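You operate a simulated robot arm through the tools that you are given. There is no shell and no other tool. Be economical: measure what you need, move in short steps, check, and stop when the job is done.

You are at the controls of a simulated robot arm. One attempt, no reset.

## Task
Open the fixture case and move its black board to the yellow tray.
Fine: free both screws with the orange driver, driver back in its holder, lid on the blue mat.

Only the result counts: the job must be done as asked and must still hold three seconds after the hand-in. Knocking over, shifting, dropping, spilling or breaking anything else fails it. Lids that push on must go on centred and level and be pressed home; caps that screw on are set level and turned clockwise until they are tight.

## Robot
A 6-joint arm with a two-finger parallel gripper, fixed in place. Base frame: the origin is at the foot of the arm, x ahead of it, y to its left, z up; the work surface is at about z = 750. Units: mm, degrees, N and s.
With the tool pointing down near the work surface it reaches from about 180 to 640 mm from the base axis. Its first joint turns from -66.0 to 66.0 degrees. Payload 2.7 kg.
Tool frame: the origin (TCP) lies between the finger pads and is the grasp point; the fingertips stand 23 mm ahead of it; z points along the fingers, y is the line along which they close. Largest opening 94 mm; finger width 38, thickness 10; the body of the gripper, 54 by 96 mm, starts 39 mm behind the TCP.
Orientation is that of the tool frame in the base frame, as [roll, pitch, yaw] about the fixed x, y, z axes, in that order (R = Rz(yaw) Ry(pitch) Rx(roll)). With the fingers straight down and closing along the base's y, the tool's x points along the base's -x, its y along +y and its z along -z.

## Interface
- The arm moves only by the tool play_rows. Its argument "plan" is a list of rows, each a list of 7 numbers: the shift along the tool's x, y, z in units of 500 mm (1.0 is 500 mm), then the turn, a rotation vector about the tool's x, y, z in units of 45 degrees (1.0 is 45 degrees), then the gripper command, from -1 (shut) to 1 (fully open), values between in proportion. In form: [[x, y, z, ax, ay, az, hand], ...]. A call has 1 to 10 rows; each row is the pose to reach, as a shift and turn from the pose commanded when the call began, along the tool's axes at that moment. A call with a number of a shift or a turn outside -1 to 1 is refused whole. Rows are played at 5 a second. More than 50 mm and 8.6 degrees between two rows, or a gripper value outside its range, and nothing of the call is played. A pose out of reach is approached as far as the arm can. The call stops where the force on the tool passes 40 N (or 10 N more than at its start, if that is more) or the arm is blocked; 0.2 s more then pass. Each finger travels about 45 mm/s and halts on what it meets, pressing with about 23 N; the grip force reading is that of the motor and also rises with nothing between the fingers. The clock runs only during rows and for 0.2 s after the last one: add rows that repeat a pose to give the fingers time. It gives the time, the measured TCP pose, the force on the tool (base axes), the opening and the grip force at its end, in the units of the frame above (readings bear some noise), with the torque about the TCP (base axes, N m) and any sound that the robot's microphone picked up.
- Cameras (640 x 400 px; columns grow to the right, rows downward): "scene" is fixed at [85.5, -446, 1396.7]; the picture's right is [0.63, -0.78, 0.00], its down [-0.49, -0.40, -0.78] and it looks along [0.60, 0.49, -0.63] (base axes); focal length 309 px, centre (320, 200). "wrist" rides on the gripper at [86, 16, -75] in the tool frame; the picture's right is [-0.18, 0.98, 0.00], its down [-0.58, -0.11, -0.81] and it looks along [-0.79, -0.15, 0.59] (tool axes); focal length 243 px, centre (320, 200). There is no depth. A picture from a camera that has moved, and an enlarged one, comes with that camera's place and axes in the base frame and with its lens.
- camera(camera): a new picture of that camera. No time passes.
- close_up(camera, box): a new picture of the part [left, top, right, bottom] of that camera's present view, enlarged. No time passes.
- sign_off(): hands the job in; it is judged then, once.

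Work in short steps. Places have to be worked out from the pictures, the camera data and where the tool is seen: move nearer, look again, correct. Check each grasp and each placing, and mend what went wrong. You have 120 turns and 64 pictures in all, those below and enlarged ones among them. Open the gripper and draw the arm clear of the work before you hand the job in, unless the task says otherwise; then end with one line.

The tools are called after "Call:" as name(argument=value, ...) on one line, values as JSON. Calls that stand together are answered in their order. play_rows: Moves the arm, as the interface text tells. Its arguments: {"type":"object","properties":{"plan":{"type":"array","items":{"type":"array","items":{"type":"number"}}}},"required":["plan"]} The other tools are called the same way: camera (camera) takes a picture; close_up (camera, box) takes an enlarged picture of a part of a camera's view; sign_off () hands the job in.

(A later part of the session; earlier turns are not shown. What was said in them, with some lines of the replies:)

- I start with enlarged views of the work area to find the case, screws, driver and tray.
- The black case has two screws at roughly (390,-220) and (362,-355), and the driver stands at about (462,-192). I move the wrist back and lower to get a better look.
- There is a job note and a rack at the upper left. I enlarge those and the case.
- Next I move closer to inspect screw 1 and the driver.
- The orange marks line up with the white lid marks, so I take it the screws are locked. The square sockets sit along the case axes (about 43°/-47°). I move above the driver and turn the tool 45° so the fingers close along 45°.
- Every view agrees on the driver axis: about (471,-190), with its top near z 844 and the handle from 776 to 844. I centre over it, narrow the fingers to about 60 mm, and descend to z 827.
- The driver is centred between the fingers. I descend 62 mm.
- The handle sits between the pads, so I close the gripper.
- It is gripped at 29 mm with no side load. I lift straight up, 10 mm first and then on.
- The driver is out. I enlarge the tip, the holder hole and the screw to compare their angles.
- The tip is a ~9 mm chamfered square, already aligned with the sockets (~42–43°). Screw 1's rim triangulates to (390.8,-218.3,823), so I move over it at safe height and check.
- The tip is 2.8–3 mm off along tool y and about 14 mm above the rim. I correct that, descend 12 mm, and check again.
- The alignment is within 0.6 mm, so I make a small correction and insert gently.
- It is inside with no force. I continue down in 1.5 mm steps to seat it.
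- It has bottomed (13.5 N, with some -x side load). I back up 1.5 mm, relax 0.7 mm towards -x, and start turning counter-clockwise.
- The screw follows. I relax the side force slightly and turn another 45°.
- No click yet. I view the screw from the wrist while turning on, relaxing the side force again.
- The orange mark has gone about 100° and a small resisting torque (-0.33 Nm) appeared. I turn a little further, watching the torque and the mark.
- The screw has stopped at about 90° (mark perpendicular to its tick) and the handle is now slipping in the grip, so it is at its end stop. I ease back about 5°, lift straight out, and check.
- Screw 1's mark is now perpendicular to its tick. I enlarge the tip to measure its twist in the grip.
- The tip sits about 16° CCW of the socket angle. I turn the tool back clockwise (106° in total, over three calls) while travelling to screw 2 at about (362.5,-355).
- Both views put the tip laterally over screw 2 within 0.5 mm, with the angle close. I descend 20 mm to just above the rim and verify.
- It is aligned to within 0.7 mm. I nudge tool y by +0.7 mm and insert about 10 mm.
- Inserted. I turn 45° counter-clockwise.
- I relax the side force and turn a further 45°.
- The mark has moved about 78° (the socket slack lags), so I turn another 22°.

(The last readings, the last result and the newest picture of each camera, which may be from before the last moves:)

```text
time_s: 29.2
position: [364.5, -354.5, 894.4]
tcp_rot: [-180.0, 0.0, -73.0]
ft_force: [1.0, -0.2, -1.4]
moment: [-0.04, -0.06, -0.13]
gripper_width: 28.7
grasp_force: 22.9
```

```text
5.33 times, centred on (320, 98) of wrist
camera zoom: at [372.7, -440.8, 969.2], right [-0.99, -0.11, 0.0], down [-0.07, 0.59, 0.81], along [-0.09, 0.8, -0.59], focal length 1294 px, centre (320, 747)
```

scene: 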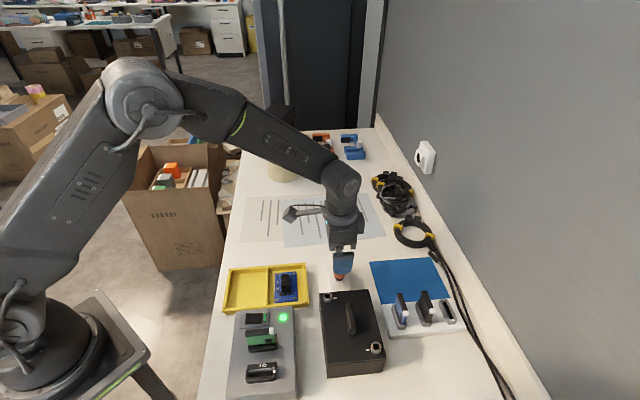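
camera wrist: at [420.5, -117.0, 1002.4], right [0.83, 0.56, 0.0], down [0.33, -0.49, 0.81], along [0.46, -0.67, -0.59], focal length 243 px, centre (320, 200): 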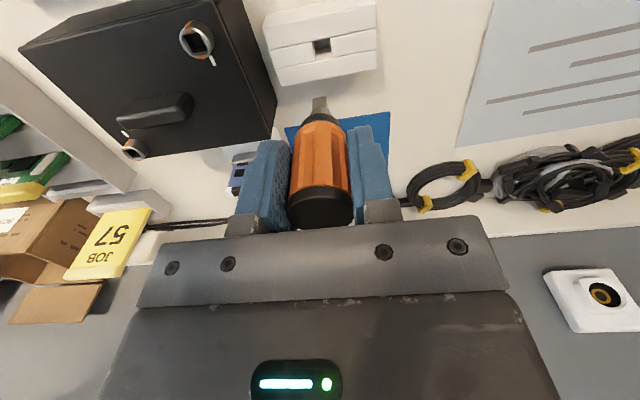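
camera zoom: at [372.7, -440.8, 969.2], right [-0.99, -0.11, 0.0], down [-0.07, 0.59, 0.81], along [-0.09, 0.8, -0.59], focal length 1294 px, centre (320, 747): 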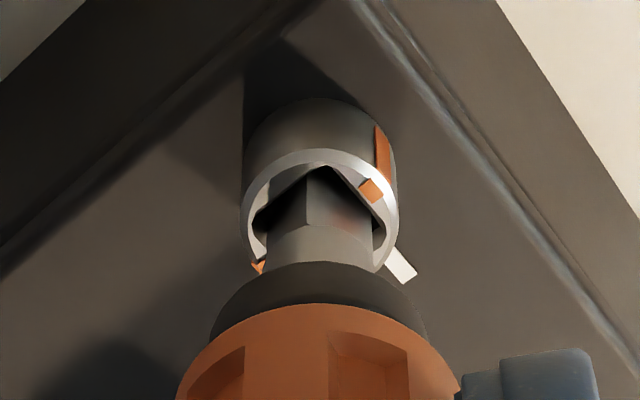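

The mark is at ~228°, the same final angle as screw 1, and torque is appearing. I push 7° more to be sure, ease back 14° to centre the slack, and lift out.

Call:
play_rows(plan=[[0, 0, 0, 0, 0, -0.16, -1], [0, 0, 0, 0, 0, -0.16, -1], [0, 0, 0, 0, 0, 0.0, -1], [0, 0, 0, 0, 0, 0.15, -1], [0, 0, -0.03, 0, 0, 0.15, -1], [0, 0, -0.08, 0, 0, 0.15, -1], [0, 0, -0.1, 0, 0, 0.15, -1], [0, 0, -0.1, 0, 0, 0.15, -1]])

Call:
close_up(camera="wrist", box=[260, 40, 380, 115])

Call:
camera(camera="scene")

```text
time_s: 31.0
position: [364.3, -354.0, 944.6]
tcp_rot: [-179.9, 0.1, -79.9]
ft_force: [0.2, -0.1, -1.3]
moment: [-0.02, 0.01, -0.01]
gripper_width: 28.7
grasp_force: 23.0
```

```text
5.33 times, centred on (320, 78) of wrist
camera zoom: at [362.2, -441.7, 1019.7], right [-1.0, 0.01, 0.0], down [0.01, 0.59, 0.81], along [0.01, 0.81, -0.59], focal length 1294 px, centre (320, 853)
```

zoom: 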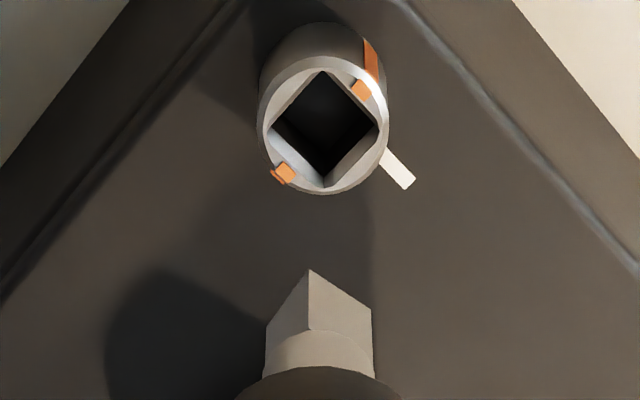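

```text
20 pictures are left
```

scene: 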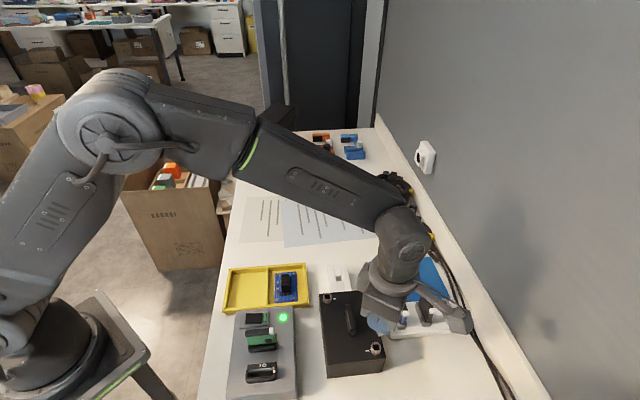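

Both screws are freed at ~90°. I carry the driver back over the holder at about (471.8,-191), turn 11° clockwise to square the tip with the hole, and lower to just above it.

Call:
play_rows(plan=[[-0.057, -0.054, 0, 0, 0, 0.06, -1], [-0.114, -0.108, 0, 0, 0, 0.12, -1], [-0.171, -0.162, 0, 0, 0, 0.18, -1], [-0.228, -0.216, 0, 0, 0, 0.244, -1], [-0.2838, -0.2686, 0, 0, 0, 0.244, -1], [-0.2838, -0.2686, 0.05, 0, 0, 0.244, -1], [-0.2838, -0.2686, 0.1, 0, 0, 0.244, -1], [-0.2838, -0.2686, 0.13, 0, 0, 0.244, -1], [-0.2838, -0.2686, 0.13, 0, 0, 0.244, -1]])

Call:
close_up(camera="wrist", box=[240, 40, 400, 140])

Call:
close_up(camera="scene", box=[308, 250, 372, 290])

```text
time_s: 33.0
position: [472.5, -189.2, 880.2]
tcp_rot: [179.9, -0.1, -90.9]
ft_force: [-0.4, 0.4, -0.6]
moment: [0.01, 0.02, 0.02]
gripper_width: 28.6
grasp_force: 23.1
```

```text
4.00 times, centred on (320, 90) of wrist
camera zoom: at [453.3, -275.6, 953.9], right [-0.98, 0.2, 0.0], down [0.12, 0.58, 0.81], along [0.16, 0.79, -0.59], focal length 970 px, centre (320, 640)
```

zoom: 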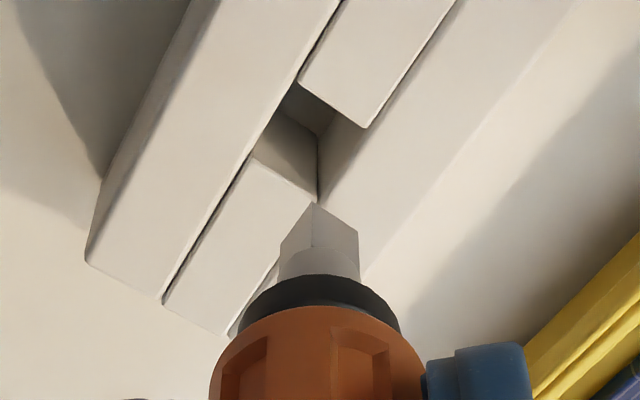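

```text
10.00 times, centred on (340, 270) of scene
camera zoom: at [85.6, -446.0, 1396.7], right [0.63, -0.78, 0.0], down [-0.49, -0.4, -0.78], along [0.6, 0.49, -0.63], focal length 3089 px, centre (120, -500)
```

zoom: 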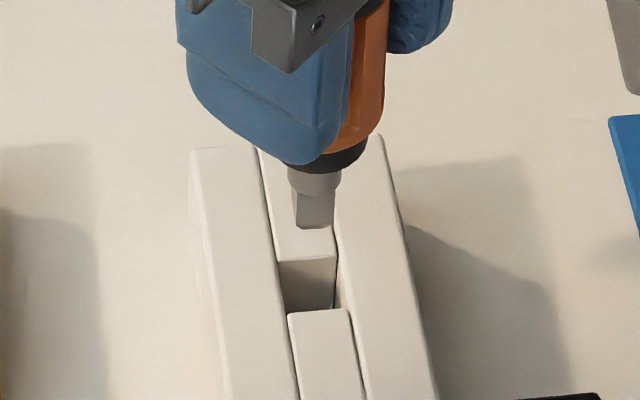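

The hole is at (472.6,-190.1) and the tip is (2.3,0.9) short of it; the angles match within 1–2°. I correct and lower 38 mm.

Call:
play_rows(plan=[[-0.0019, -0.0046, 0, 0, 0, 0, -1], [-0.0019, -0.0046, 0.025, 0, 0, 0, -1], [-0.0019, -0.0046, 0.046, 0, 0, 0, -1], [-0.0019, -0.0046, 0.056, 0, 0, 0, -1], [-0.0019, -0.0046, 0.066, 0, 0, 0, -1], [-0.0019, -0.0046, 0.076, 0, 0, 0, -1]])

Call:
close_up(camera="wrist", box=[240, 40, 400, 140])

```text
time_s: 34.4
position: [473.2, -190.1, 841.5]
tcp_rot: [179.9, 0.1, -90.9]
ft_force: [-0.1, -0.3, -0.9]
moment: [0.01, -0.01, -0.01]
gripper_width: 28.2
grasp_force: 22.5
```

```text
4.00 times, centred on (320, 90) of wrist
camera zoom: at [454.8, -275.6, 916.4], right [-0.98, 0.2, 0.0], down [0.12, 0.58, 0.81], along [0.16, 0.79, -0.59], focal length 970 px, centre (320, 640)
```

zoom: 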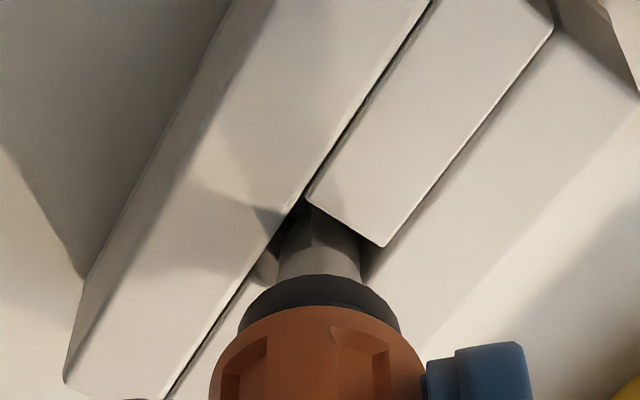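

The tip is in the hole without force. I lower the last ~14 mm in small steps until it touches.

Call:
play_rows(plan=[[0, 0, 0.01, 0, 0, 0, -1], [0, 0, 0.018, 0, 0, 0, -1], [0, 0, 0.022, 0, 0, 0, -1], [0, 0, 0.026, 0, 0, 0, -1], [0, 0, 0.028, 0, 0, 0, -1]])

```text
time_s: 35.6
position: [473.2, -189.0, 827.7]
tcp_rot: [-179.8, 0.0, -90.9]
ft_force: [-3.0, 2.3, 9.1]
moment: [0.14, 0.15, 0.02]
gripper_width: 28.5
grasp_force: 22.8
```

It is seated at its original height (827.7, 9 N contact). I open to about 56 mm and rise clear.

Call:
play_rows(plan=[[0, 0, -0.001, 0, 0, 0, -1], [0, 0, -0.001, 0, 0, 0, -0.2], [0, 0, -0.001, 0, 0, 0, 0.2], [0, 0, -0.001, 0, 0, 0, 0.2], [0, 0, -0.05, 0, 0, 0, 0.2], [0, 0, -0.1, 0, 0, 0, 0.2], [0, 0, -0.18, 0, 0, 0, 0.2], [0, 0, -0.25, 0, 0, 0, 0.2]])

Call:
camera(camera="scene")

```text
time_s: 37.4
position: [473.8, -187.5, 954.5]
tcp_rot: [179.9, 0.1, -90.9]
ft_force: [0.1, 0.7, 0.6]
moment: [-0.01, -0.05, 0.0]
gripper_width: 56.3
grasp_force: 0.0
```

```text
16 pictures are left
```

scene: 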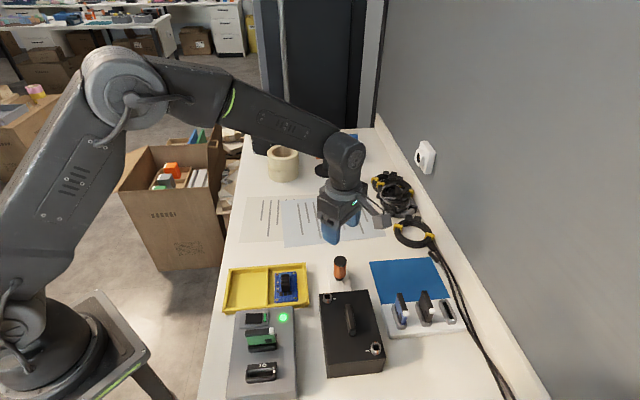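

The driver is back in its holder. The mat centre (~593,-313) is near the reach limit, so before taking the lid I test reach in free air above it.

Call:
play_rows(plan=[[0.047, -0.046, 0.02, 0, 0, 0, 0.2], [0.094, -0.092, 0.05, 0, 0, 0, 0.2], [0.141, -0.139, 0.09, 0, 0, 0, 0.2], [0.188, -0.185, 0.14, 0, 0, 0, 0.2], [0.234, -0.231, 0.189, 0, 0, 0, 0.2], [0.234, -0.231, 0.189, 0, 0, 0, 0.2], [0.234, -0.231, 0.189, 0, 0, 0, 0.2]])

Call:
camera(camera="scene")

```text
time_s: 39.0
position: [571.2, -300.1, 860.1]
tcp_rot: [-180.0, 0.0, -90.9]
ft_force: [1.1, 0.0, 0.0]
moment: [0.01, 0.0, -0.02]
gripper_width: 56.5
grasp_force: 0.0
out of reach, approached as far as the arm can: row 5, 6, 7
```

```text
15 pictures are left
```

scene: 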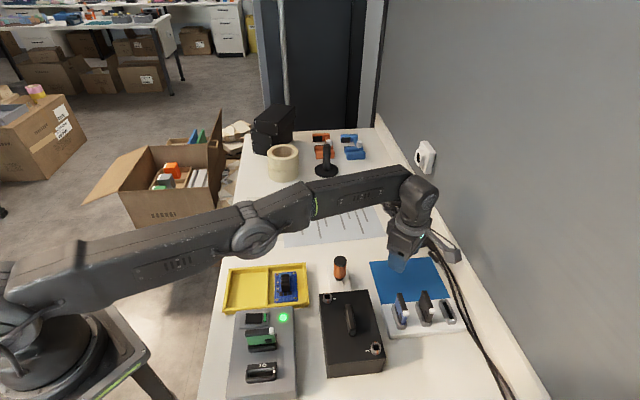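

The straight-down limit is about r = 645. I will grip the handle with the tool tilted ~14° along the handle's length, so the wrist leans back and the lid can be set level at r ≈ 660. I rise and go back over the case, turning 45°.

Call:
play_rows(plan=[[0, 0.02, -0.08, 0, 0, 0, 0.2], [-0.002, 0.1, -0.14, 0, 0, 0.17, 0.2], [-0.009, 0.18, -0.14, 0, 0, 0.34, 0.2], [-0.016, 0.26, -0.14, 0, 0, 0.51, 0.2], [-0.023, 0.34, -0.14, 0, 0, 0.68, 0.2], [-0.03, 0.4, -0.14, 0, 0, 0.85, 0.2], [-0.034, 0.422, -0.14, 0, 0, 1.0, 0.2], [-0.034, 0.422, -0.14, 0, 0, 1.0, 0.2]])

```text
time_s: 40.8
position: [357.9, -279.8, 931.1]
tcp_rot: [179.9, 0.1, -136.0]
ft_force: [-0.6, -0.5, -0.8]
moment: [0.0, -0.01, 0.02]
gripper_width: 56.5
grasp_force: 0.1
```

I correct to over the handle, tilt by -14° about tool y, and lower to z ≈ 890.

Call:
play_rows(plan=[[-0.0172, -0.0352, 0, 0, -0.16, 0.01, 0.2], [-0.0172, -0.0352, 0, 0, -0.311, 0.01, 0.2], [-0.0172, -0.0352, 0.08, 0, -0.311, 0.01, 0.2], [-0.0172, -0.0352, 0.08, 0, -0.311, 0.01, 0.2]])

Call:
camera(camera="wrist")

```text
time_s: 41.8
position: [377.3, -288.0, 889.6]
tcp_rot: [179.9, 14.0, -136.4]
ft_force: [0.1, -0.1, 0.9]
moment: [0.0, 0.0, -0.03]
gripper_width: 56.3
grasp_force: 0.0
```

```text
14 pictures are left
camera wrist: at [291.2, -345.9, 941.0], right [-0.55, 0.83, 0.04], down [0.34, 0.18, 0.92], along [0.76, 0.52, -0.38], focal length 243 px, centre (320, 200)
```

wrist: 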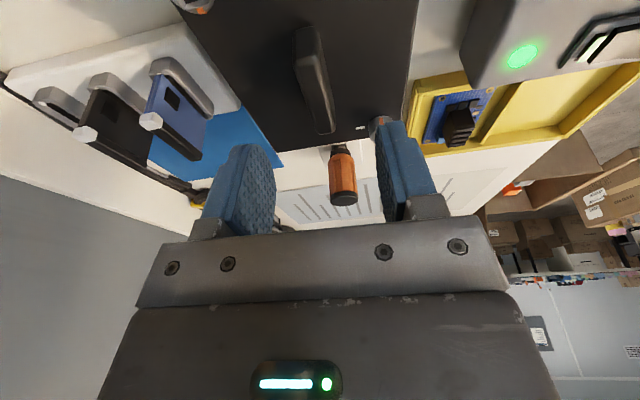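

The handle is centred and parallel to the pads. I descend vertically 45 mm in tool axes, then close.

Call:
play_rows(plan=[[0.0097, 0, 0.0388, 0, 0, 0, 0.2], [0.0194, 0, 0.0776, 0, 0, 0, 0.2], [0.0218, 0, 0.0873, 0, 0, 0, 0.2], [0.0218, 0, 0.0873, 0, 0, 0, -0.3], [0.0218, 0, 0.0873, 0, 0, 0, -1], [0.0218, 0, 0.0873, 0, 0, 0, -1], [0.0218, 0, 0.0873, 0, 0, 0, -1]])

Call:
close_up(camera="wrist", box=[200, 0, 440, 200])

```text
time_s: 43.4
position: [377.2, -286.6, 845.5]
tcp_rot: [179.9, 14.0, -136.3]
ft_force: [5.7, 1.1, -1.4]
moment: [0.1, -0.22, 0.32]
gripper_width: 13.7
grasp_force: 22.9
```

```text
2.00 times, centred on (320, 100) of wrist
camera zoom: at [292.0, -344.7, 896.9], right [-0.55, 0.83, 0.04], down [0.34, 0.18, 0.92], along [0.76, 0.52, -0.38], focal length 485 px, centre (320, 400)
```

zoom: 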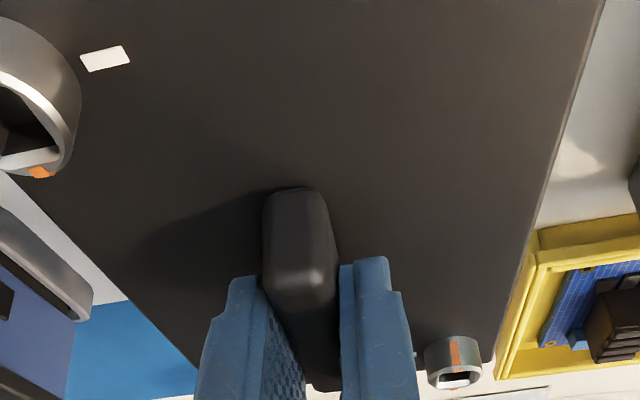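

The handle is gripped (13.7 mm). I lift vertically, slowly at first.

Call:
play_rows(plan=[[-0.0024, 0, -0.0097, 0, 0, 0, -1], [-0.0048, 0, -0.0194, 0, 0, 0, -1], [-0.0097, 0, -0.0388, 0, 0, 0, -1], [-0.0194, 0, -0.0776, 0, 0, 0, -1], [-0.034, 0, -0.1358, 0, 0, 0, -1], [-0.0484, 0, -0.194, 0, 0, 0, -1], [-0.0484, 0, -0.194, 0, 0, 0, -1]])

Call:
camera(camera="scene")

```text
time_s: 45.0
position: [379.2, -287.0, 944.8]
tcp_rot: [179.8, 14.0, -136.4]
ft_force: [-0.6, -0.5, 0.1]
moment: [-0.02, -0.02, 0.02]
gripper_width: 0.1
grasp_force: 23.0
```

```text
12 pictures are left
```

scene: 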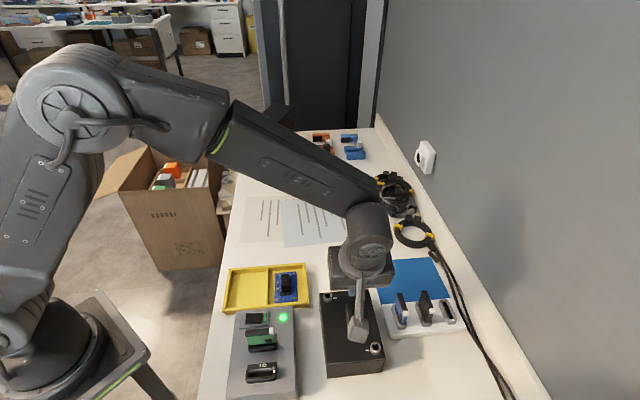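

The pads slipped off the handle's upper edge; the lid looks unmoved. I reopen and descend further, feeling for the lid surface to get a deeper grip.

Call:
play_rows(plan=[[0, 0, 0, 0, 0, 0, -0.2], [0, 0, 0, 0, 0, 0, -0.1], [0.02, 0, 0.08, 0, 0, 0, -0.1], [0.04, 0, 0.155, 0, 0, 0, -0.1], [0.0475, 0, 0.19, 0, 0, 0, -0.1], [0.0494, 0, 0.198, 0, 0, 0, -0.1], [0.0502, 0, 0.2012, 0, 0, 0, -0.1]])

```text
time_s: 46.6
position: [378.3, -285.8, 842.1]
tcp_rot: [180.0, 13.9, -136.3]
ft_force: [-6.3, 2.8, 19.0]
moment: [-0.05, 0.37, -0.09]
gripper_width: 42.1
grasp_force: 0.0
```

The fingertips touch the lid at TCP z 842. I back up 1 mm, close, and lift just 3 mm to read the force.

Call:
play_rows(plan=[[-0.0005, 0, -0.002, 0, 0, 0, -0.1], [-0.0005, 0, -0.002, 0, 0, 0, -1], [-0.0005, 0, -0.002, 0, 0, 0, -1], [-0.0005, 0, -0.002, 0, 0, 0, -1], [-0.0005, 0, -0.002, 0, 0, 0, -1], [-0.0012, 0, -0.0048, 0, 0, 0, -1], [-0.002, 0, -0.0078, 0, 0, 0, -1]])

```text
time_s: 48.2
position: [377.1, -286.9, 844.9]
tcp_rot: [179.8, 14.0, -136.3]
ft_force: [6.2, -4.5, -2.0]
moment: [-0.15, -0.44, 0.53]
gripper_width: 13.7
grasp_force: 22.6
```

Only -2 N vertical after 3 mm. I shift 1 mm along -tool y to relieve the side load, lift 4 mm more, and look.

Call:
play_rows(plan=[[0, -0.001, 0, 0, 0, 0, -1], [0, -0.002, 0, 0, 0, 0, -1], [-0.001, -0.002, -0.0039, 0, 0, 0, -1], [-0.002, -0.002, -0.0078, 0, 0, 0, -1]])

Call:
close_up(camera="scene", box=[310, 285, 390, 385])

```text
time_s: 49.2
position: [376.8, -287.1, 848.8]
tcp_rot: [179.9, 14.1, -136.4]
ft_force: [0.1, -0.4, -0.2]
moment: [0.01, 0.01, 0.0]
gripper_width: 13.5
grasp_force: 23.2
```

```text
4.00 times, centred on (350, 335) of scene
camera zoom: at [85.6, -446.0, 1396.7], right [0.63, -0.78, 0.0], down [-0.49, -0.4, -0.78], along [0.6, 0.49, -0.63], focal length 1236 px, centre (200, -340)
```

zoom: 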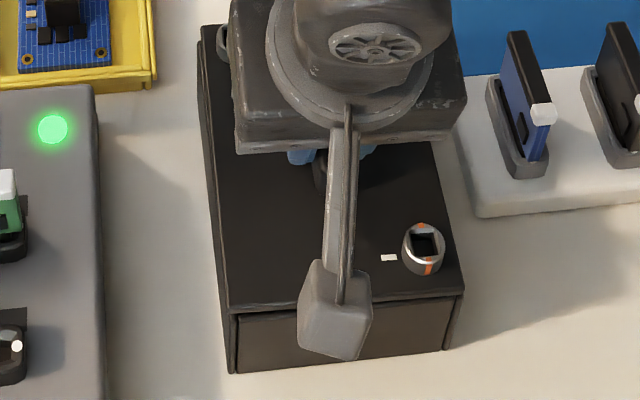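

There is zero side load with the grip holding at 13.5. I keep lifting slowly, watching the width.

Call:
play_rows(plan=[[-0.0015, 0, -0.0058, 0, 0, 0, -1], [-0.003, 0, -0.0116, 0, 0, 0, -1], [-0.0045, 0, -0.0174, 0, 0, 0, -1], [-0.006, 0, -0.0233, 0, 0, 0, -1], [-0.0075, 0, -0.0291, 0, 0, 0, -1], [-0.0075, 0, -0.0291, 0, 0, 0, -1]])

```text
time_s: 50.6
position: [377.8, -287.7, 864.5]
tcp_rot: [179.8, 14.0, -136.5]
ft_force: [-0.2, 0.0, -0.3]
moment: [0.01, 0.02, 0.01]
gripper_width: 13.4
grasp_force: 22.7
```

Call:
play_rows(plan=[[-0.0015, 0, -0.0058, 0, 0, 0, -1], [-0.003, 0, -0.0116, 0, 0, 0, -1], [-0.0045, 0, -0.0174, 0, 0, 0, -1], [-0.006, 0, -0.0233, 0, 0, 0, -1], [-0.0075, 0, -0.0291, 0, 0, 0, -1], [-0.0075, 0, -0.0291, 0, 0, 0, -1]])

Call:
close_up(camera="scene", box=[310, 275, 390, 385])

```text
time_s: 52.0
position: [377.0, -286.3, 880.7]
tcp_rot: [179.9, 14.0, -136.4]
ft_force: [-0.5, -0.7, 0.3]
moment: [-0.02, 0.0, 0.03]
gripper_width: 13.3
grasp_force: 22.8
```

```text
3.64 times, centred on (350, 330) of scene
camera zoom: at [85.6, -446.0, 1396.7], right [0.63, -0.78, 0.0], down [-0.49, -0.4, -0.78], along [0.6, 0.49, -0.63], focal length 1123 px, centre (211, -273)
```

zoom: 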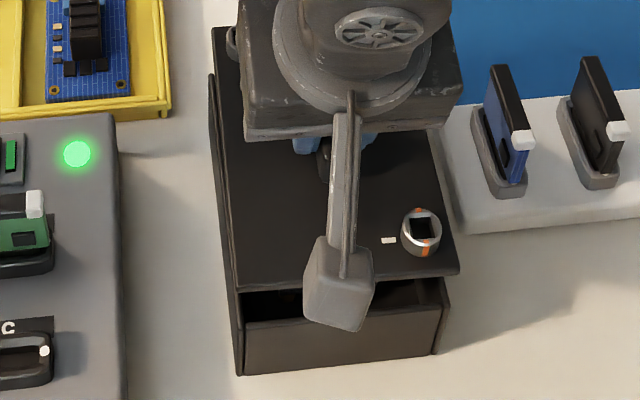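

The lid is off and level, and the case is open. I lift another 40 mm gently.

Call:
play_rows(plan=[[-0.002, 0, -0.008, 0, 0, 0, -1], [-0.005, 0, -0.02, 0, 0, 0, -1], [-0.009, 0, -0.036, 0, 0, 0, -1], [-0.0135, 0, -0.054, 0, 0, 0, -1], [-0.0175, 0, -0.07, 0, 0, 0, -1], [-0.0194, 0, -0.0776, 0, 0, 0, -1]])

```text
time_s: 53.4
position: [377.7, -287.5, 919.9]
tcp_rot: [179.9, 14.1, -136.4]
ft_force: [-0.7, 0.5, -0.8]
moment: [-0.01, -0.03, 0.01]
gripper_width: 13.9
grasp_force: 23.8
```

It is holding. I carry it slowly towards the mat, turning 45° clockwise about the vertical and keeping the lid level.

Call:
play_rows(plan=[[-0.0076, -0.0091, 0.0019, 0.0145, 0, 0.058, -1], [-0.0229, -0.0274, 0.0057, 0.0436, 0, 0.175, -1], [-0.0394, -0.0472, 0.0098, 0.075, 0, 0.301, -1], [-0.0559, -0.0671, 0.0139, 0.1065, 0, 0.427, -1], [-0.0724, -0.0869, 0.0181, 0.1379, 0, 0.553, -1], [-0.0889, -0.1067, 0.0222, 0.1694, 0, 0.679, -1], [-0.1054, -0.1265, 0.0263, 0.2009, 0, 0.805, -1], [-0.1194, -0.1433, 0.0298, 0.2275, 0, 0.912, -1], [-0.127, -0.1524, 0.0317, 0.242, 0, 0.97, -1]])

```text
time_s: 55.4
position: [479.5, -297.8, 919.3]
tcp_rot: [-180.0, 13.8, 178.6]
ft_force: [-0.1, 0.3, -0.8]
moment: [-0.01, 0.02, 0.0]
gripper_width: 13.5
grasp_force: 22.7
```

Call:
play_rows(plan=[[-0.0127, -0.001, 0.0032, 0.0145, 0, 0.058, -1], [-0.0382, -0.003, 0.0095, 0.0436, 0, 0.175, -1], [-0.0657, -0.0052, 0.0164, 0.075, 0, 0.301, -1], [-0.0933, -0.0074, 0.0233, 0.1065, 0, 0.427, -1], [-0.1208, -0.0096, 0.0302, 0.1379, 0, 0.553, -1], [-0.1484, -0.0118, 0.0371, 0.1694, 0, 0.679, -1], [-0.176, -0.0139, 0.044, 0.2009, 0, 0.805, -1], [-0.1993, -0.0158, 0.0498, 0.2275, 0, 0.912, -1], [-0.212, -0.0168, 0.053, 0.242, 0, 0.97, -1], [-0.212, -0.0168, 0.053, 0.242, 0, 0.97, -1]])

Call:
camera(camera="scene")

```text
time_s: 57.6
position: [586.5, -308.7, 918.9]
tcp_rot: [-180.0, 14.0, 133.6]
ft_force: [0.7, 0.6, -1.1]
moment: [-0.01, -0.03, 0.0]
gripper_width: 13.5
grasp_force: 23.3
```

```text
9 pictures are left
```

scene: 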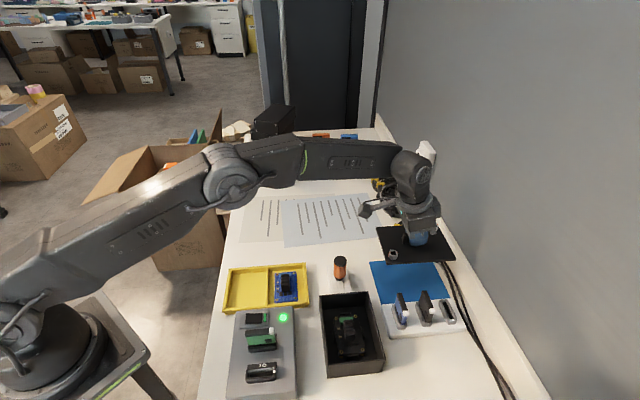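

The lid is over the mat with matching orientation, and I estimate margins of about 8 mm. I descend vertically 100 mm in 12 mm steps.

Call:
play_rows(plan=[[0.002, 0, 0.008, 0, 0, 0, -1], [0.007, 0, 0.028, 0, 0, 0, -1], [0.013, 0, 0.052, 0, 0, 0, -1], [0.019, 0, 0.076, 0, 0, 0, -1], [0.025, 0, 0.1, 0, 0, 0, -1], [0.031, 0, 0.124, 0, 0, 0, -1], [0.037, 0, 0.148, 0, 0, 0, -1], [0.043, 0, 0.172, 0, 0, 0, -1], [0.0484, 0, 0.194, 0, 0, 0, -1], [0.0484, 0, 0.194, 0, 0, 0, -1]])

Call:
close_up(camera="scene", box=[350, 220, 478, 340])

```text
time_s: 59.8
position: [586.8, -308.1, 818.3]
tcp_rot: [-179.9, 14.0, 133.8]
ft_force: [-1.4, 0.1, -0.8]
moment: [0.0, -0.01, -0.02]
gripper_width: 13.6
grasp_force: 22.5
```

```text
3.33 times, centred on (414, 280) of scene
camera zoom: at [85.6, -446.0, 1396.7], right [0.63, -0.78, 0.0], down [-0.49, -0.4, -0.78], along [0.6, 0.49, -0.63], focal length 1030 px, centre (7, -67)
```

zoom: 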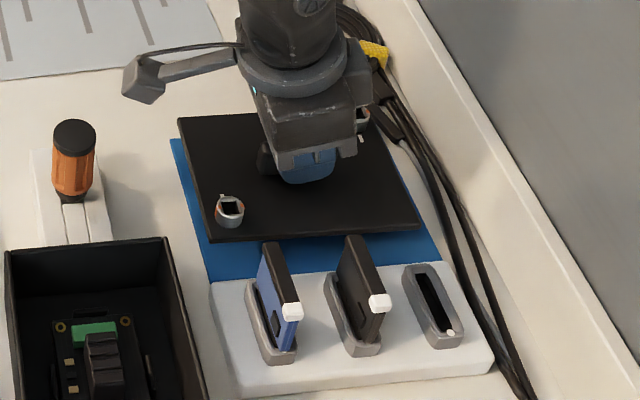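

The lid is about 12 mm towards the driver end of the mat, with an end overhang of perhaps 4 mm. I shift it (+8,-4) outward while still above.

Call:
play_rows(plan=[[-0.0054, 0.002, 0.0014, 0, 0, 0, -1], [-0.0108, 0.004, 0.0028, 0, 0, 0, -1], [-0.0163, 0.006, 0.0041, 0, 0, 0, -1], [-0.0163, 0.006, 0.0041, 0, 0, 0, -1]])

```text
time_s: 60.8
position: [594.8, -311.5, 818.3]
tcp_rot: [-179.9, 13.9, 133.7]
ft_force: [0.2, -0.2, -1.2]
moment: [0.03, 0.0, 0.0]
gripper_width: 13.5
grasp_force: 23.3
```

Within reach. I lower 24 mm, then continue in 2 mm steps to feel contact.

Call:
play_rows(plan=[[0.0029, 0, 0.0116, 0, 0, 0, -1], [0.0058, 0, 0.0233, 0, 0, 0, -1], [0.0087, 0, 0.0349, 0, 0, 0, -1], [0.0116, 0, 0.0466, 0, 0, 0, -1], [0.0116, 0, 0.0466, 0, 0, 0, -1]])

Call:
play_rows(plan=[[0.001, 0, 0.0039, 0, 0, 0, -1], [0.0019, 0, 0.0078, 0, 0, 0, -1], [0.0024, 0, 0.0097, 0, 0, 0, -1]])

```text
time_s: 62.0
position: [594.7, -311.2, 794.8]
tcp_rot: [-179.9, 14.0, 133.6]
ft_force: [-0.3, -0.7, -0.7]
moment: [0.03, 0.02, 0.01]
gripper_width: 13.4
grasp_force: 22.6
```

```text
time_s: 62.8
position: [596.0, -312.5, 793.9]
tcp_rot: [180.0, 14.0, 133.8]
ft_force: [-16.1, 8.3, 25.7]
moment: [0.45, 0.52, 0.02]
gripper_width: 13.7
grasp_force: 23.2
```

Contact at 793.9 (26 N). I back off 1 mm and check the picture before releasing.

Call:
play_rows(plan=[[-0.0007, 0, -0.0029, 0, 0, 0, -1], [-0.0007, 0, -0.0029, 0, 0, 0, -1]])

Call:
close_up(camera="scene", box=[320, 240, 464, 390])

```text
time_s: 63.4
position: [596.1, -311.6, 794.0]
tcp_rot: [180.0, 14.2, 133.7]
ft_force: [-4.1, 1.1, 19.5]
moment: [0.39, 0.42, 0.06]
gripper_width: 13.8
grasp_force: 23.0
```

```text
2.67 times, centred on (392, 315) of scene
camera zoom: at [85.1, -445.8, 1396.8], right [0.63, -0.78, 0.0], down [-0.49, -0.4, -0.78], along [0.6, 0.49, -0.63], focal length 824 px, centre (128, -107)
```

zoom: 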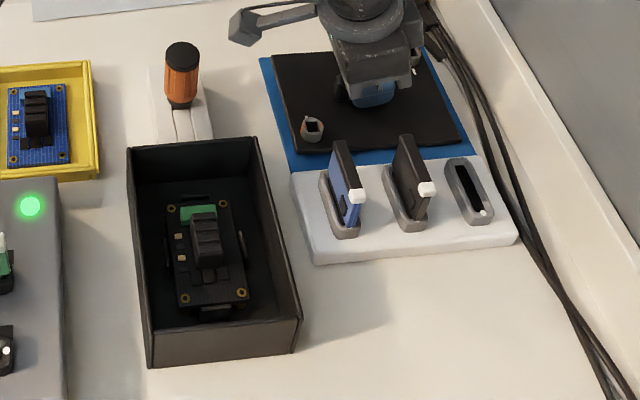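

The lid rests on the mat, inside its outline. I open the fingers and retreat straight up.

Call:
play_rows(plan=[[-0.0005, 0, -0.002, 0, 0, 0, -0.6], [-0.0005, 0, -0.002, 0, 0, 0, -0.2], [-0.0005, 0, -0.002, 0, 0, 0, -0.1], [-0.005, 0, -0.02, 0, 0, 0, -0.1], [-0.017, 0, -0.068, 0, 0, 0, -0.1], [-0.036, 0, -0.145, 0, 0, 0, -0.1], [-0.058, 0, -0.233, 0, 0, 0, -0.1], [-0.073, 0, -0.291, 0, 0, 0, -0.1]])

```text
time_s: 65.2
position: [595.9, -310.2, 941.9]
tcp_rot: [-180.0, 13.9, 133.7]
ft_force: [-0.5, -0.3, -0.3]
moment: [0.01, 0.01, 0.0]
gripper_width: 42.3
grasp_force: 0.0
```

Now for the board. I swing back over the case, undo the turn and the tilt, and look inside.

Call:
play_rows(plan=[[0.028, -0.03, -0.007, -0.04, 0, -0.162, -0.1], [0.056, -0.06, -0.014, -0.081, 0, -0.323, -0.1], [0.084, -0.09, -0.021, -0.121, 0, -0.485, -0.1], [0.112, -0.12, -0.028, -0.161, 0, -0.647, -0.1], [0.14, -0.151, -0.035, -0.202, 0, -0.808, -0.1], [0.1676, -0.1808, -0.0418, -0.242, 0, -0.97, -0.1]])

Call:
play_rows(plan=[[0.041, -0.003, -0.01, -0.04, 0, -0.162, 0.3], [0.081, -0.006, -0.02, -0.081, 0, -0.323, 0.6], [0.122, -0.009, -0.03, -0.121, 0, -0.485, 0.8], [0.163, -0.012, -0.041, -0.161, 0, -0.647, 1], [0.203, -0.015, -0.051, -0.202, 0, -0.808, 1], [0.244, -0.018, -0.061, -0.242, 0, -0.97, 1]])

Call:
play_rows(plan=[[0.008, 0, 0.034, 0, 0.16, 0, 1], [0.016, 0, 0.068, 0, 0.311, 0, 1], [0.0252, 0, 0.1009, 0, 0.311, 0, 1], [0.0252, 0, 0.1009, 0, 0.311, 0, 1]])

Call:
close_up(camera="wrist", box=[220, 20, 440, 190])

```text
time_s: 66.6
position: [470.6, -312.9, 941.3]
tcp_rot: [180.0, 14.0, 178.7]
ft_force: [0.7, -0.1, -0.7]
moment: [-0.03, 0.02, -0.01]
gripper_width: 42.3
grasp_force: 0.1
```

```text
time_s: 68.0
position: [344.2, -316.9, 943.3]
tcp_rot: [-180.0, 14.0, -136.3]
ft_force: [0.5, -0.4, 0.0]
moment: [-0.01, -0.05, 0.02]
gripper_width: 93.7
grasp_force: 0.1
```

```text
time_s: 69.0
position: [344.4, -317.4, 890.1]
tcp_rot: [180.0, -0.1, -136.3]
ft_force: [0.3, 0.0, 0.0]
moment: [-0.01, 0.0, 0.05]
gripper_width: 94.0
grasp_force: 0.0
```

```text
2.35 times, centred on (330, 105) of wrist
camera zoom: at [270.3, -364.1, 965.4], right [-0.55, 0.84, 0.0], down [0.5, 0.32, 0.81], along [0.68, 0.44, -0.59], focal length 571 px, centre (296, 424)
```

zoom: 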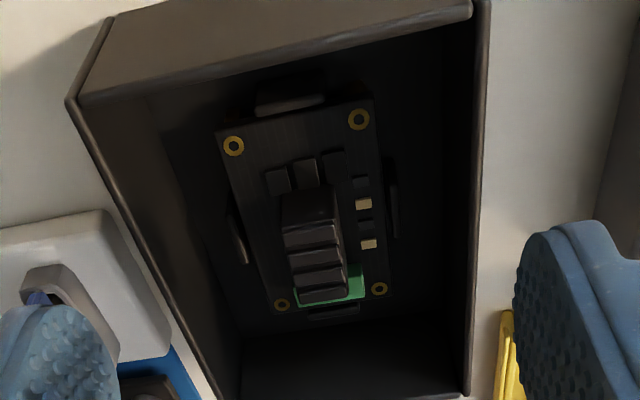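

The case holds the black board, centred near (379,-285) at z ≈ 769, with a ~19 mm wide block on it that I can grip. I move above the block with about 46 mm opening and check.

Call:
play_rows(plan=[[-0.034, 0, 0, 0, 0, 0, 0.5], [-0.068, -0.001, 0, 0, 0, 0, 0.2], [-0.103, -0.002, 0.02, 0, 0, 0, 0], [-0.103, -0.002, 0.08, 0, 0, 0, 0], [-0.103, -0.002, 0.08, 0, 0, 0, 0]])

Call:
close_up(camera="wrist", box=[200, 0, 440, 200])

```text
time_s: 70.2
position: [381.2, -283.3, 849.7]
tcp_rot: [180.0, 0.0, -136.3]
ft_force: [-0.5, 0.3, 0.4]
moment: [0.0, -0.06, 0.0]
gripper_width: 47.2
grasp_force: 0.1
```

```text
2.00 times, centred on (320, 100) of wrist
camera zoom: at [307.5, -330.0, 925.0], right [-0.55, 0.84, 0.0], down [0.5, 0.32, 0.81], along [0.68, 0.44, -0.59], focal length 485 px, centre (320, 400)
```

zoom: 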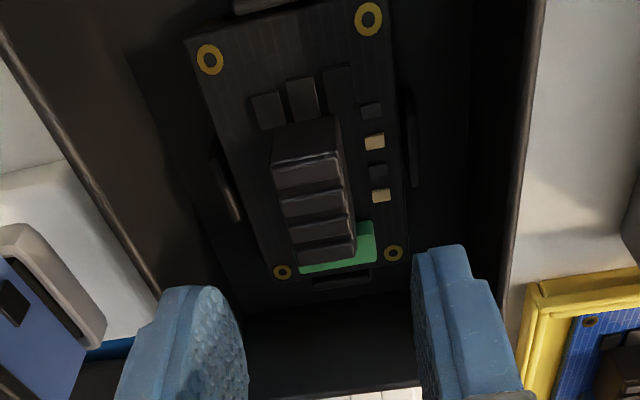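

The board centre and block centre are both at (379.4,-284.3), with the block top at z ≈ 791. I correct 2.4 mm, descend to TCP z ≈ 799, and close.

Call:
play_rows(plan=[[0.0048, 0, 0.03, 0, 0, 0, 0], [0.0048, 0, 0.065, 0, 0, 0, 0], [0.0048, 0, 0.09, 0, 0, 0, 0], [0.0048, 0, 0.102, 0, 0, 0, 0], [0.0048, 0, 0.102, 0, 0, 0, -0.3], [0.0048, 0, 0.102, 0, 0, 0, -0.7], [0.0048, 0, 0.102, 0, 0, 0, -1], [0.0048, 0, 0.102, 0, 0, 0, -1], [0.0048, 0, 0.102, 0, 0, 0, -1]])

```text
time_s: 72.2
position: [380.8, -284.0, 799.4]
tcp_rot: [179.9, 0.0, -136.3]
ft_force: [-0.1, 0.2, 0.3]
moment: [-0.01, 0.02, -0.01]
gripper_width: 19.4
grasp_force: 23.0
```

Gripped at 19.4 mm with no stray forces. I lift slowly.

Call:
play_rows(plan=[[0, 0, -0.004, 0, 0, 0, -1], [0, 0, -0.01, 0, 0, 0, -1], [0, 0, -0.018, 0, 0, 0, -1], [0, 0, -0.03, 0, 0, 0, -1], [0, 0, -0.045, 0, 0, 0, -1], [0, 0, -0.065, 0, 0, 0, -1], [0, 0, -0.085, 0, 0, 0, -1], [0, 0, -0.105, 0, 0, 0, -1], [0, 0, -0.12, 0, 0, 0, -1]])

Call:
play_rows(plan=[[0, 0, -0.015, 0, 0, 0, -1], [0, 0, -0.04, 0, 0, 0, -1], [0, 0, -0.07, 0, 0, 0, -1], [0, 0, -0.09, 0, 0, 0, -1], [0, 0, -0.1, 0, 0, 0, -1], [0, 0, -0.1, 0, 0, 0, -1]])

Call:
camera(camera="scene")

```text
time_s: 74.2
position: [379.9, -284.8, 859.0]
tcp_rot: [179.9, 0.0, -136.4]
ft_force: [-0.4, 0.5, -1.3]
moment: [0.02, 0.01, 0.01]
gripper_width: 19.5
grasp_force: 23.3
```

```text
time_s: 75.6
position: [382.5, -284.7, 909.8]
tcp_rot: [-180.0, 0.0, -136.3]
ft_force: [0.2, -0.1, -0.7]
moment: [-0.01, 0.0, -0.03]
gripper_width: 19.4
grasp_force: 22.6
```

```text
4 pictures are left
```

scene: 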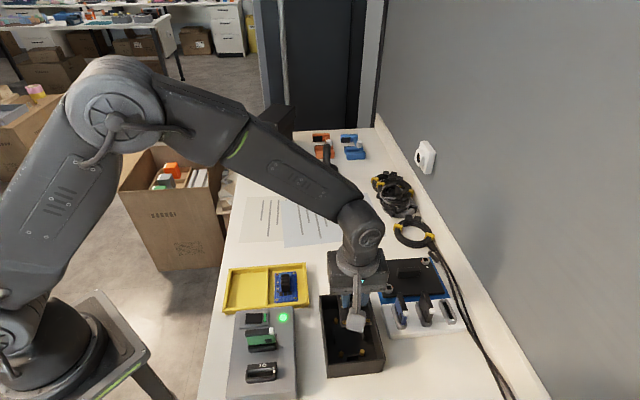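

The board is held and the lid sits on the mat. I carry the board at z 910 to above the empty tray compartment at about (319,-28).

Call:
play_rows(plan=[[-0.012, 0.02, 0, 0, 0, 0, -1], [-0.038, 0.066, 0, 0, 0, 0, -1], [-0.07, 0.121, 0, 0, 0, 0, -1], [-0.104, 0.18, 0, 0, 0, 0, -1], [-0.138, 0.239, 0, 0, 0, 0, -1], [-0.172, 0.298, 0, 0, 0, 0, -1], [-0.206, 0.356, 0, 0, 0, 0, -1], [-0.236, 0.408, 0, 0, 0, 0, -1], [-0.256, 0.442, 0, 0, 0, 0, -1], [-0.264, 0.456, 0, 0, 0, 0, -1]])

Call:
play_rows(plan=[[0, 0, 0.02, 0, 0, 0, -1], [0, 0, 0.05, 0, 0, 0, -1], [0, 0, 0.08, 0, 0, 0, -1], [0, 0, 0.11, 0, 0, 0, -1], [0, 0, 0.13, 0, 0, 0, -1], [0, 0, 0.13, 0, 0, 0, -1]])

Call:
close_up(camera="scene", box=[210, 240, 322, 320])

```text
time_s: 77.8
position: [317.8, -29.0, 907.1]
tcp_rot: [179.9, -0.1, -136.3]
ft_force: [-0.1, 0.8, -1.3]
moment: [0.02, 0.0, 0.0]
gripper_width: 19.5
grasp_force: 23.0
```

```text
time_s: 79.2
position: [318.7, -28.3, 843.1]
tcp_rot: [179.9, 0.1, -136.3]
ft_force: [0.3, 1.0, 0.9]
moment: [0.03, 0.02, -0.02]
gripper_width: 20.0
grasp_force: 23.2
```

```text
5.00 times, centred on (266, 280) of scene
camera zoom: at [85.6, -446.0, 1396.7], right [0.63, -0.78, 0.0], down [-0.49, -0.4, -0.78], along [0.6, 0.49, -0.63], focal length 1545 px, centre (590, -200)
```

zoom: 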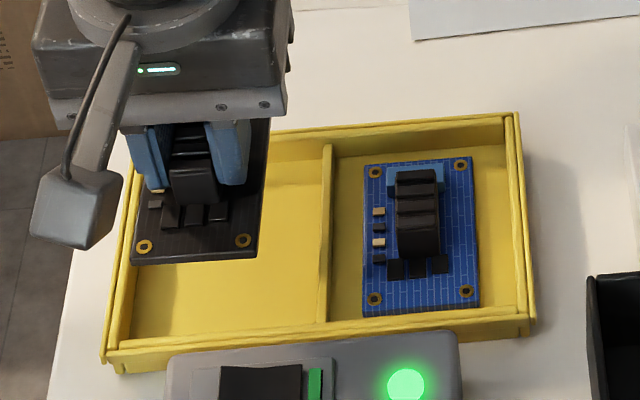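

The board is aligned with the empty compartment. I shift 1.5 mm along its length, lower 50 mm, then feel for the floor.

Call:
play_rows(plan=[[-0.003, 0, 0.015, 0, 0, 0, -1], [-0.003, 0, 0.04, 0, 0, 0, -1], [-0.003, 0, 0.065, 0, 0, 0, -1], [-0.003, 0, 0.088, 0, 0, 0, -1], [-0.003, 0, 0.1, 0, 0, 0, -1], [-0.003, 0, 0.1, 0, 0, 0, -1]])

Call:
play_rows(plan=[[0, 0, 0.004, 0, 0, 0, -1], [0, 0, 0.008, 0, 0, 0, -1], [0, 0, 0.012, 0, 0, 0, -1]])

```text
time_s: 80.6
position: [320.2, -26.8, 794.4]
tcp_rot: [-180.0, 0.0, -136.3]
ft_force: [0.3, 0.0, -0.3]
moment: [0.01, 0.02, 0.01]
gripper_width: 19.3
grasp_force: 23.1
```

```text
time_s: 81.4
position: [320.0, -25.4, 787.7]
tcp_rot: [-180.0, 0.1, -136.3]
ft_force: [0.1, -0.8, -0.9]
moment: [0.01, 0.0, 0.0]
gripper_width: 19.4
grasp_force: 22.9
```

No contact yet at 787.7. I continue in 1 mm steps.

Call:
play_rows(plan=[[0, 0, 0.002, 0, 0, 0, -1], [0, 0, 0.004, 0, 0, 0, -1], [0, 0, 0.006, 0, 0, 0, -1]])

```text
time_s: 82.2
position: [319.7, -26.9, 785.6]
tcp_rot: [-179.9, 0.1, -136.4]
ft_force: [-4.1, 3.7, 18.6]
moment: [0.04, 0.08, -0.02]
gripper_width: 19.8
grasp_force: 23.2
```

Contact at 785.6 (18.6 N), which is the tray floor. I check with a picture before opening.

Call:
close_up(camera="scene", box=[210, 240, 322, 320])

```text
5.00 times, centred on (266, 280) of scene
camera zoom: at [85.3, -445.9, 1396.7], right [0.63, -0.78, 0.0], down [-0.49, -0.4, -0.78], along [0.6, 0.49, -0.63], focal length 1545 px, centre (590, -200)
```

zoom: 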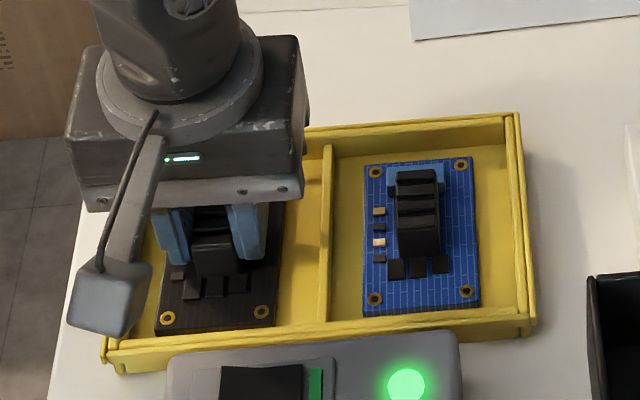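

The board lies flat in the compartment. I open and retreat upward.

Call:
play_rows(plan=[[0, 0, -0.002, 0, 0, 0, -0.9], [0, 0, -0.002, 0, 0, 0, -0.4], [0, 0, -0.002, 0, 0, 0, -0.1], [0, 0, -0.002, 0, 0, 0, -0.1], [0, 0, -0.02, 0, 0, 0, -0.1], [0, 0, -0.08, 0, 0, 0, -0.1], [0, 0, -0.16, 0, 0, 0, -0.1], [0, 0, -0.25, 0, 0, 0, 0.2], [0, 0, -0.34, 0, 0, 0, 0.5], [0, 0, -0.42, 0, 0, 0, 1]])

Call:
camera(camera="scene")

```text
time_s: 84.4
position: [317.3, -27.2, 996.3]
tcp_rot: [179.9, -0.2, -136.4]
ft_force: [0.0, 0.4, -0.5]
moment: [0.0, 0.02, 0.02]
gripper_width: 94.0
grasp_force: 0.2
```

```text
1 pictures are left
```

scene: 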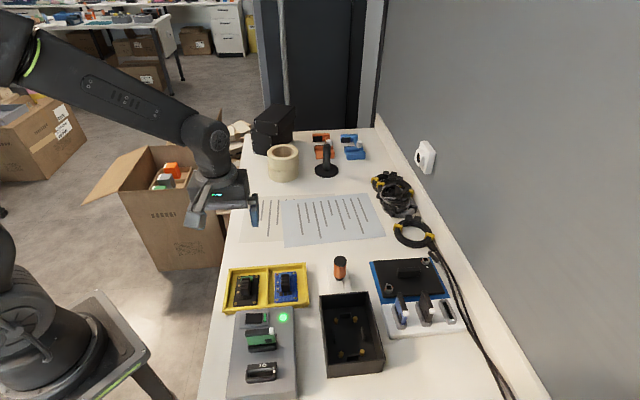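

The black board is in the yellow tray, the lid is on the blue mat, the driver is in its holder, and the arm is clear. I hand the job in.

Call:
sign_off()

```text
The job is handed in.
```

I freed both screws, put the driver back in its holder, laid the lid on the blue mat, set the black board in the yellow tray, and handed the job in. On my first try at the lid the grip slipped off the handle; the lid didn't appear to move and the second lift held.
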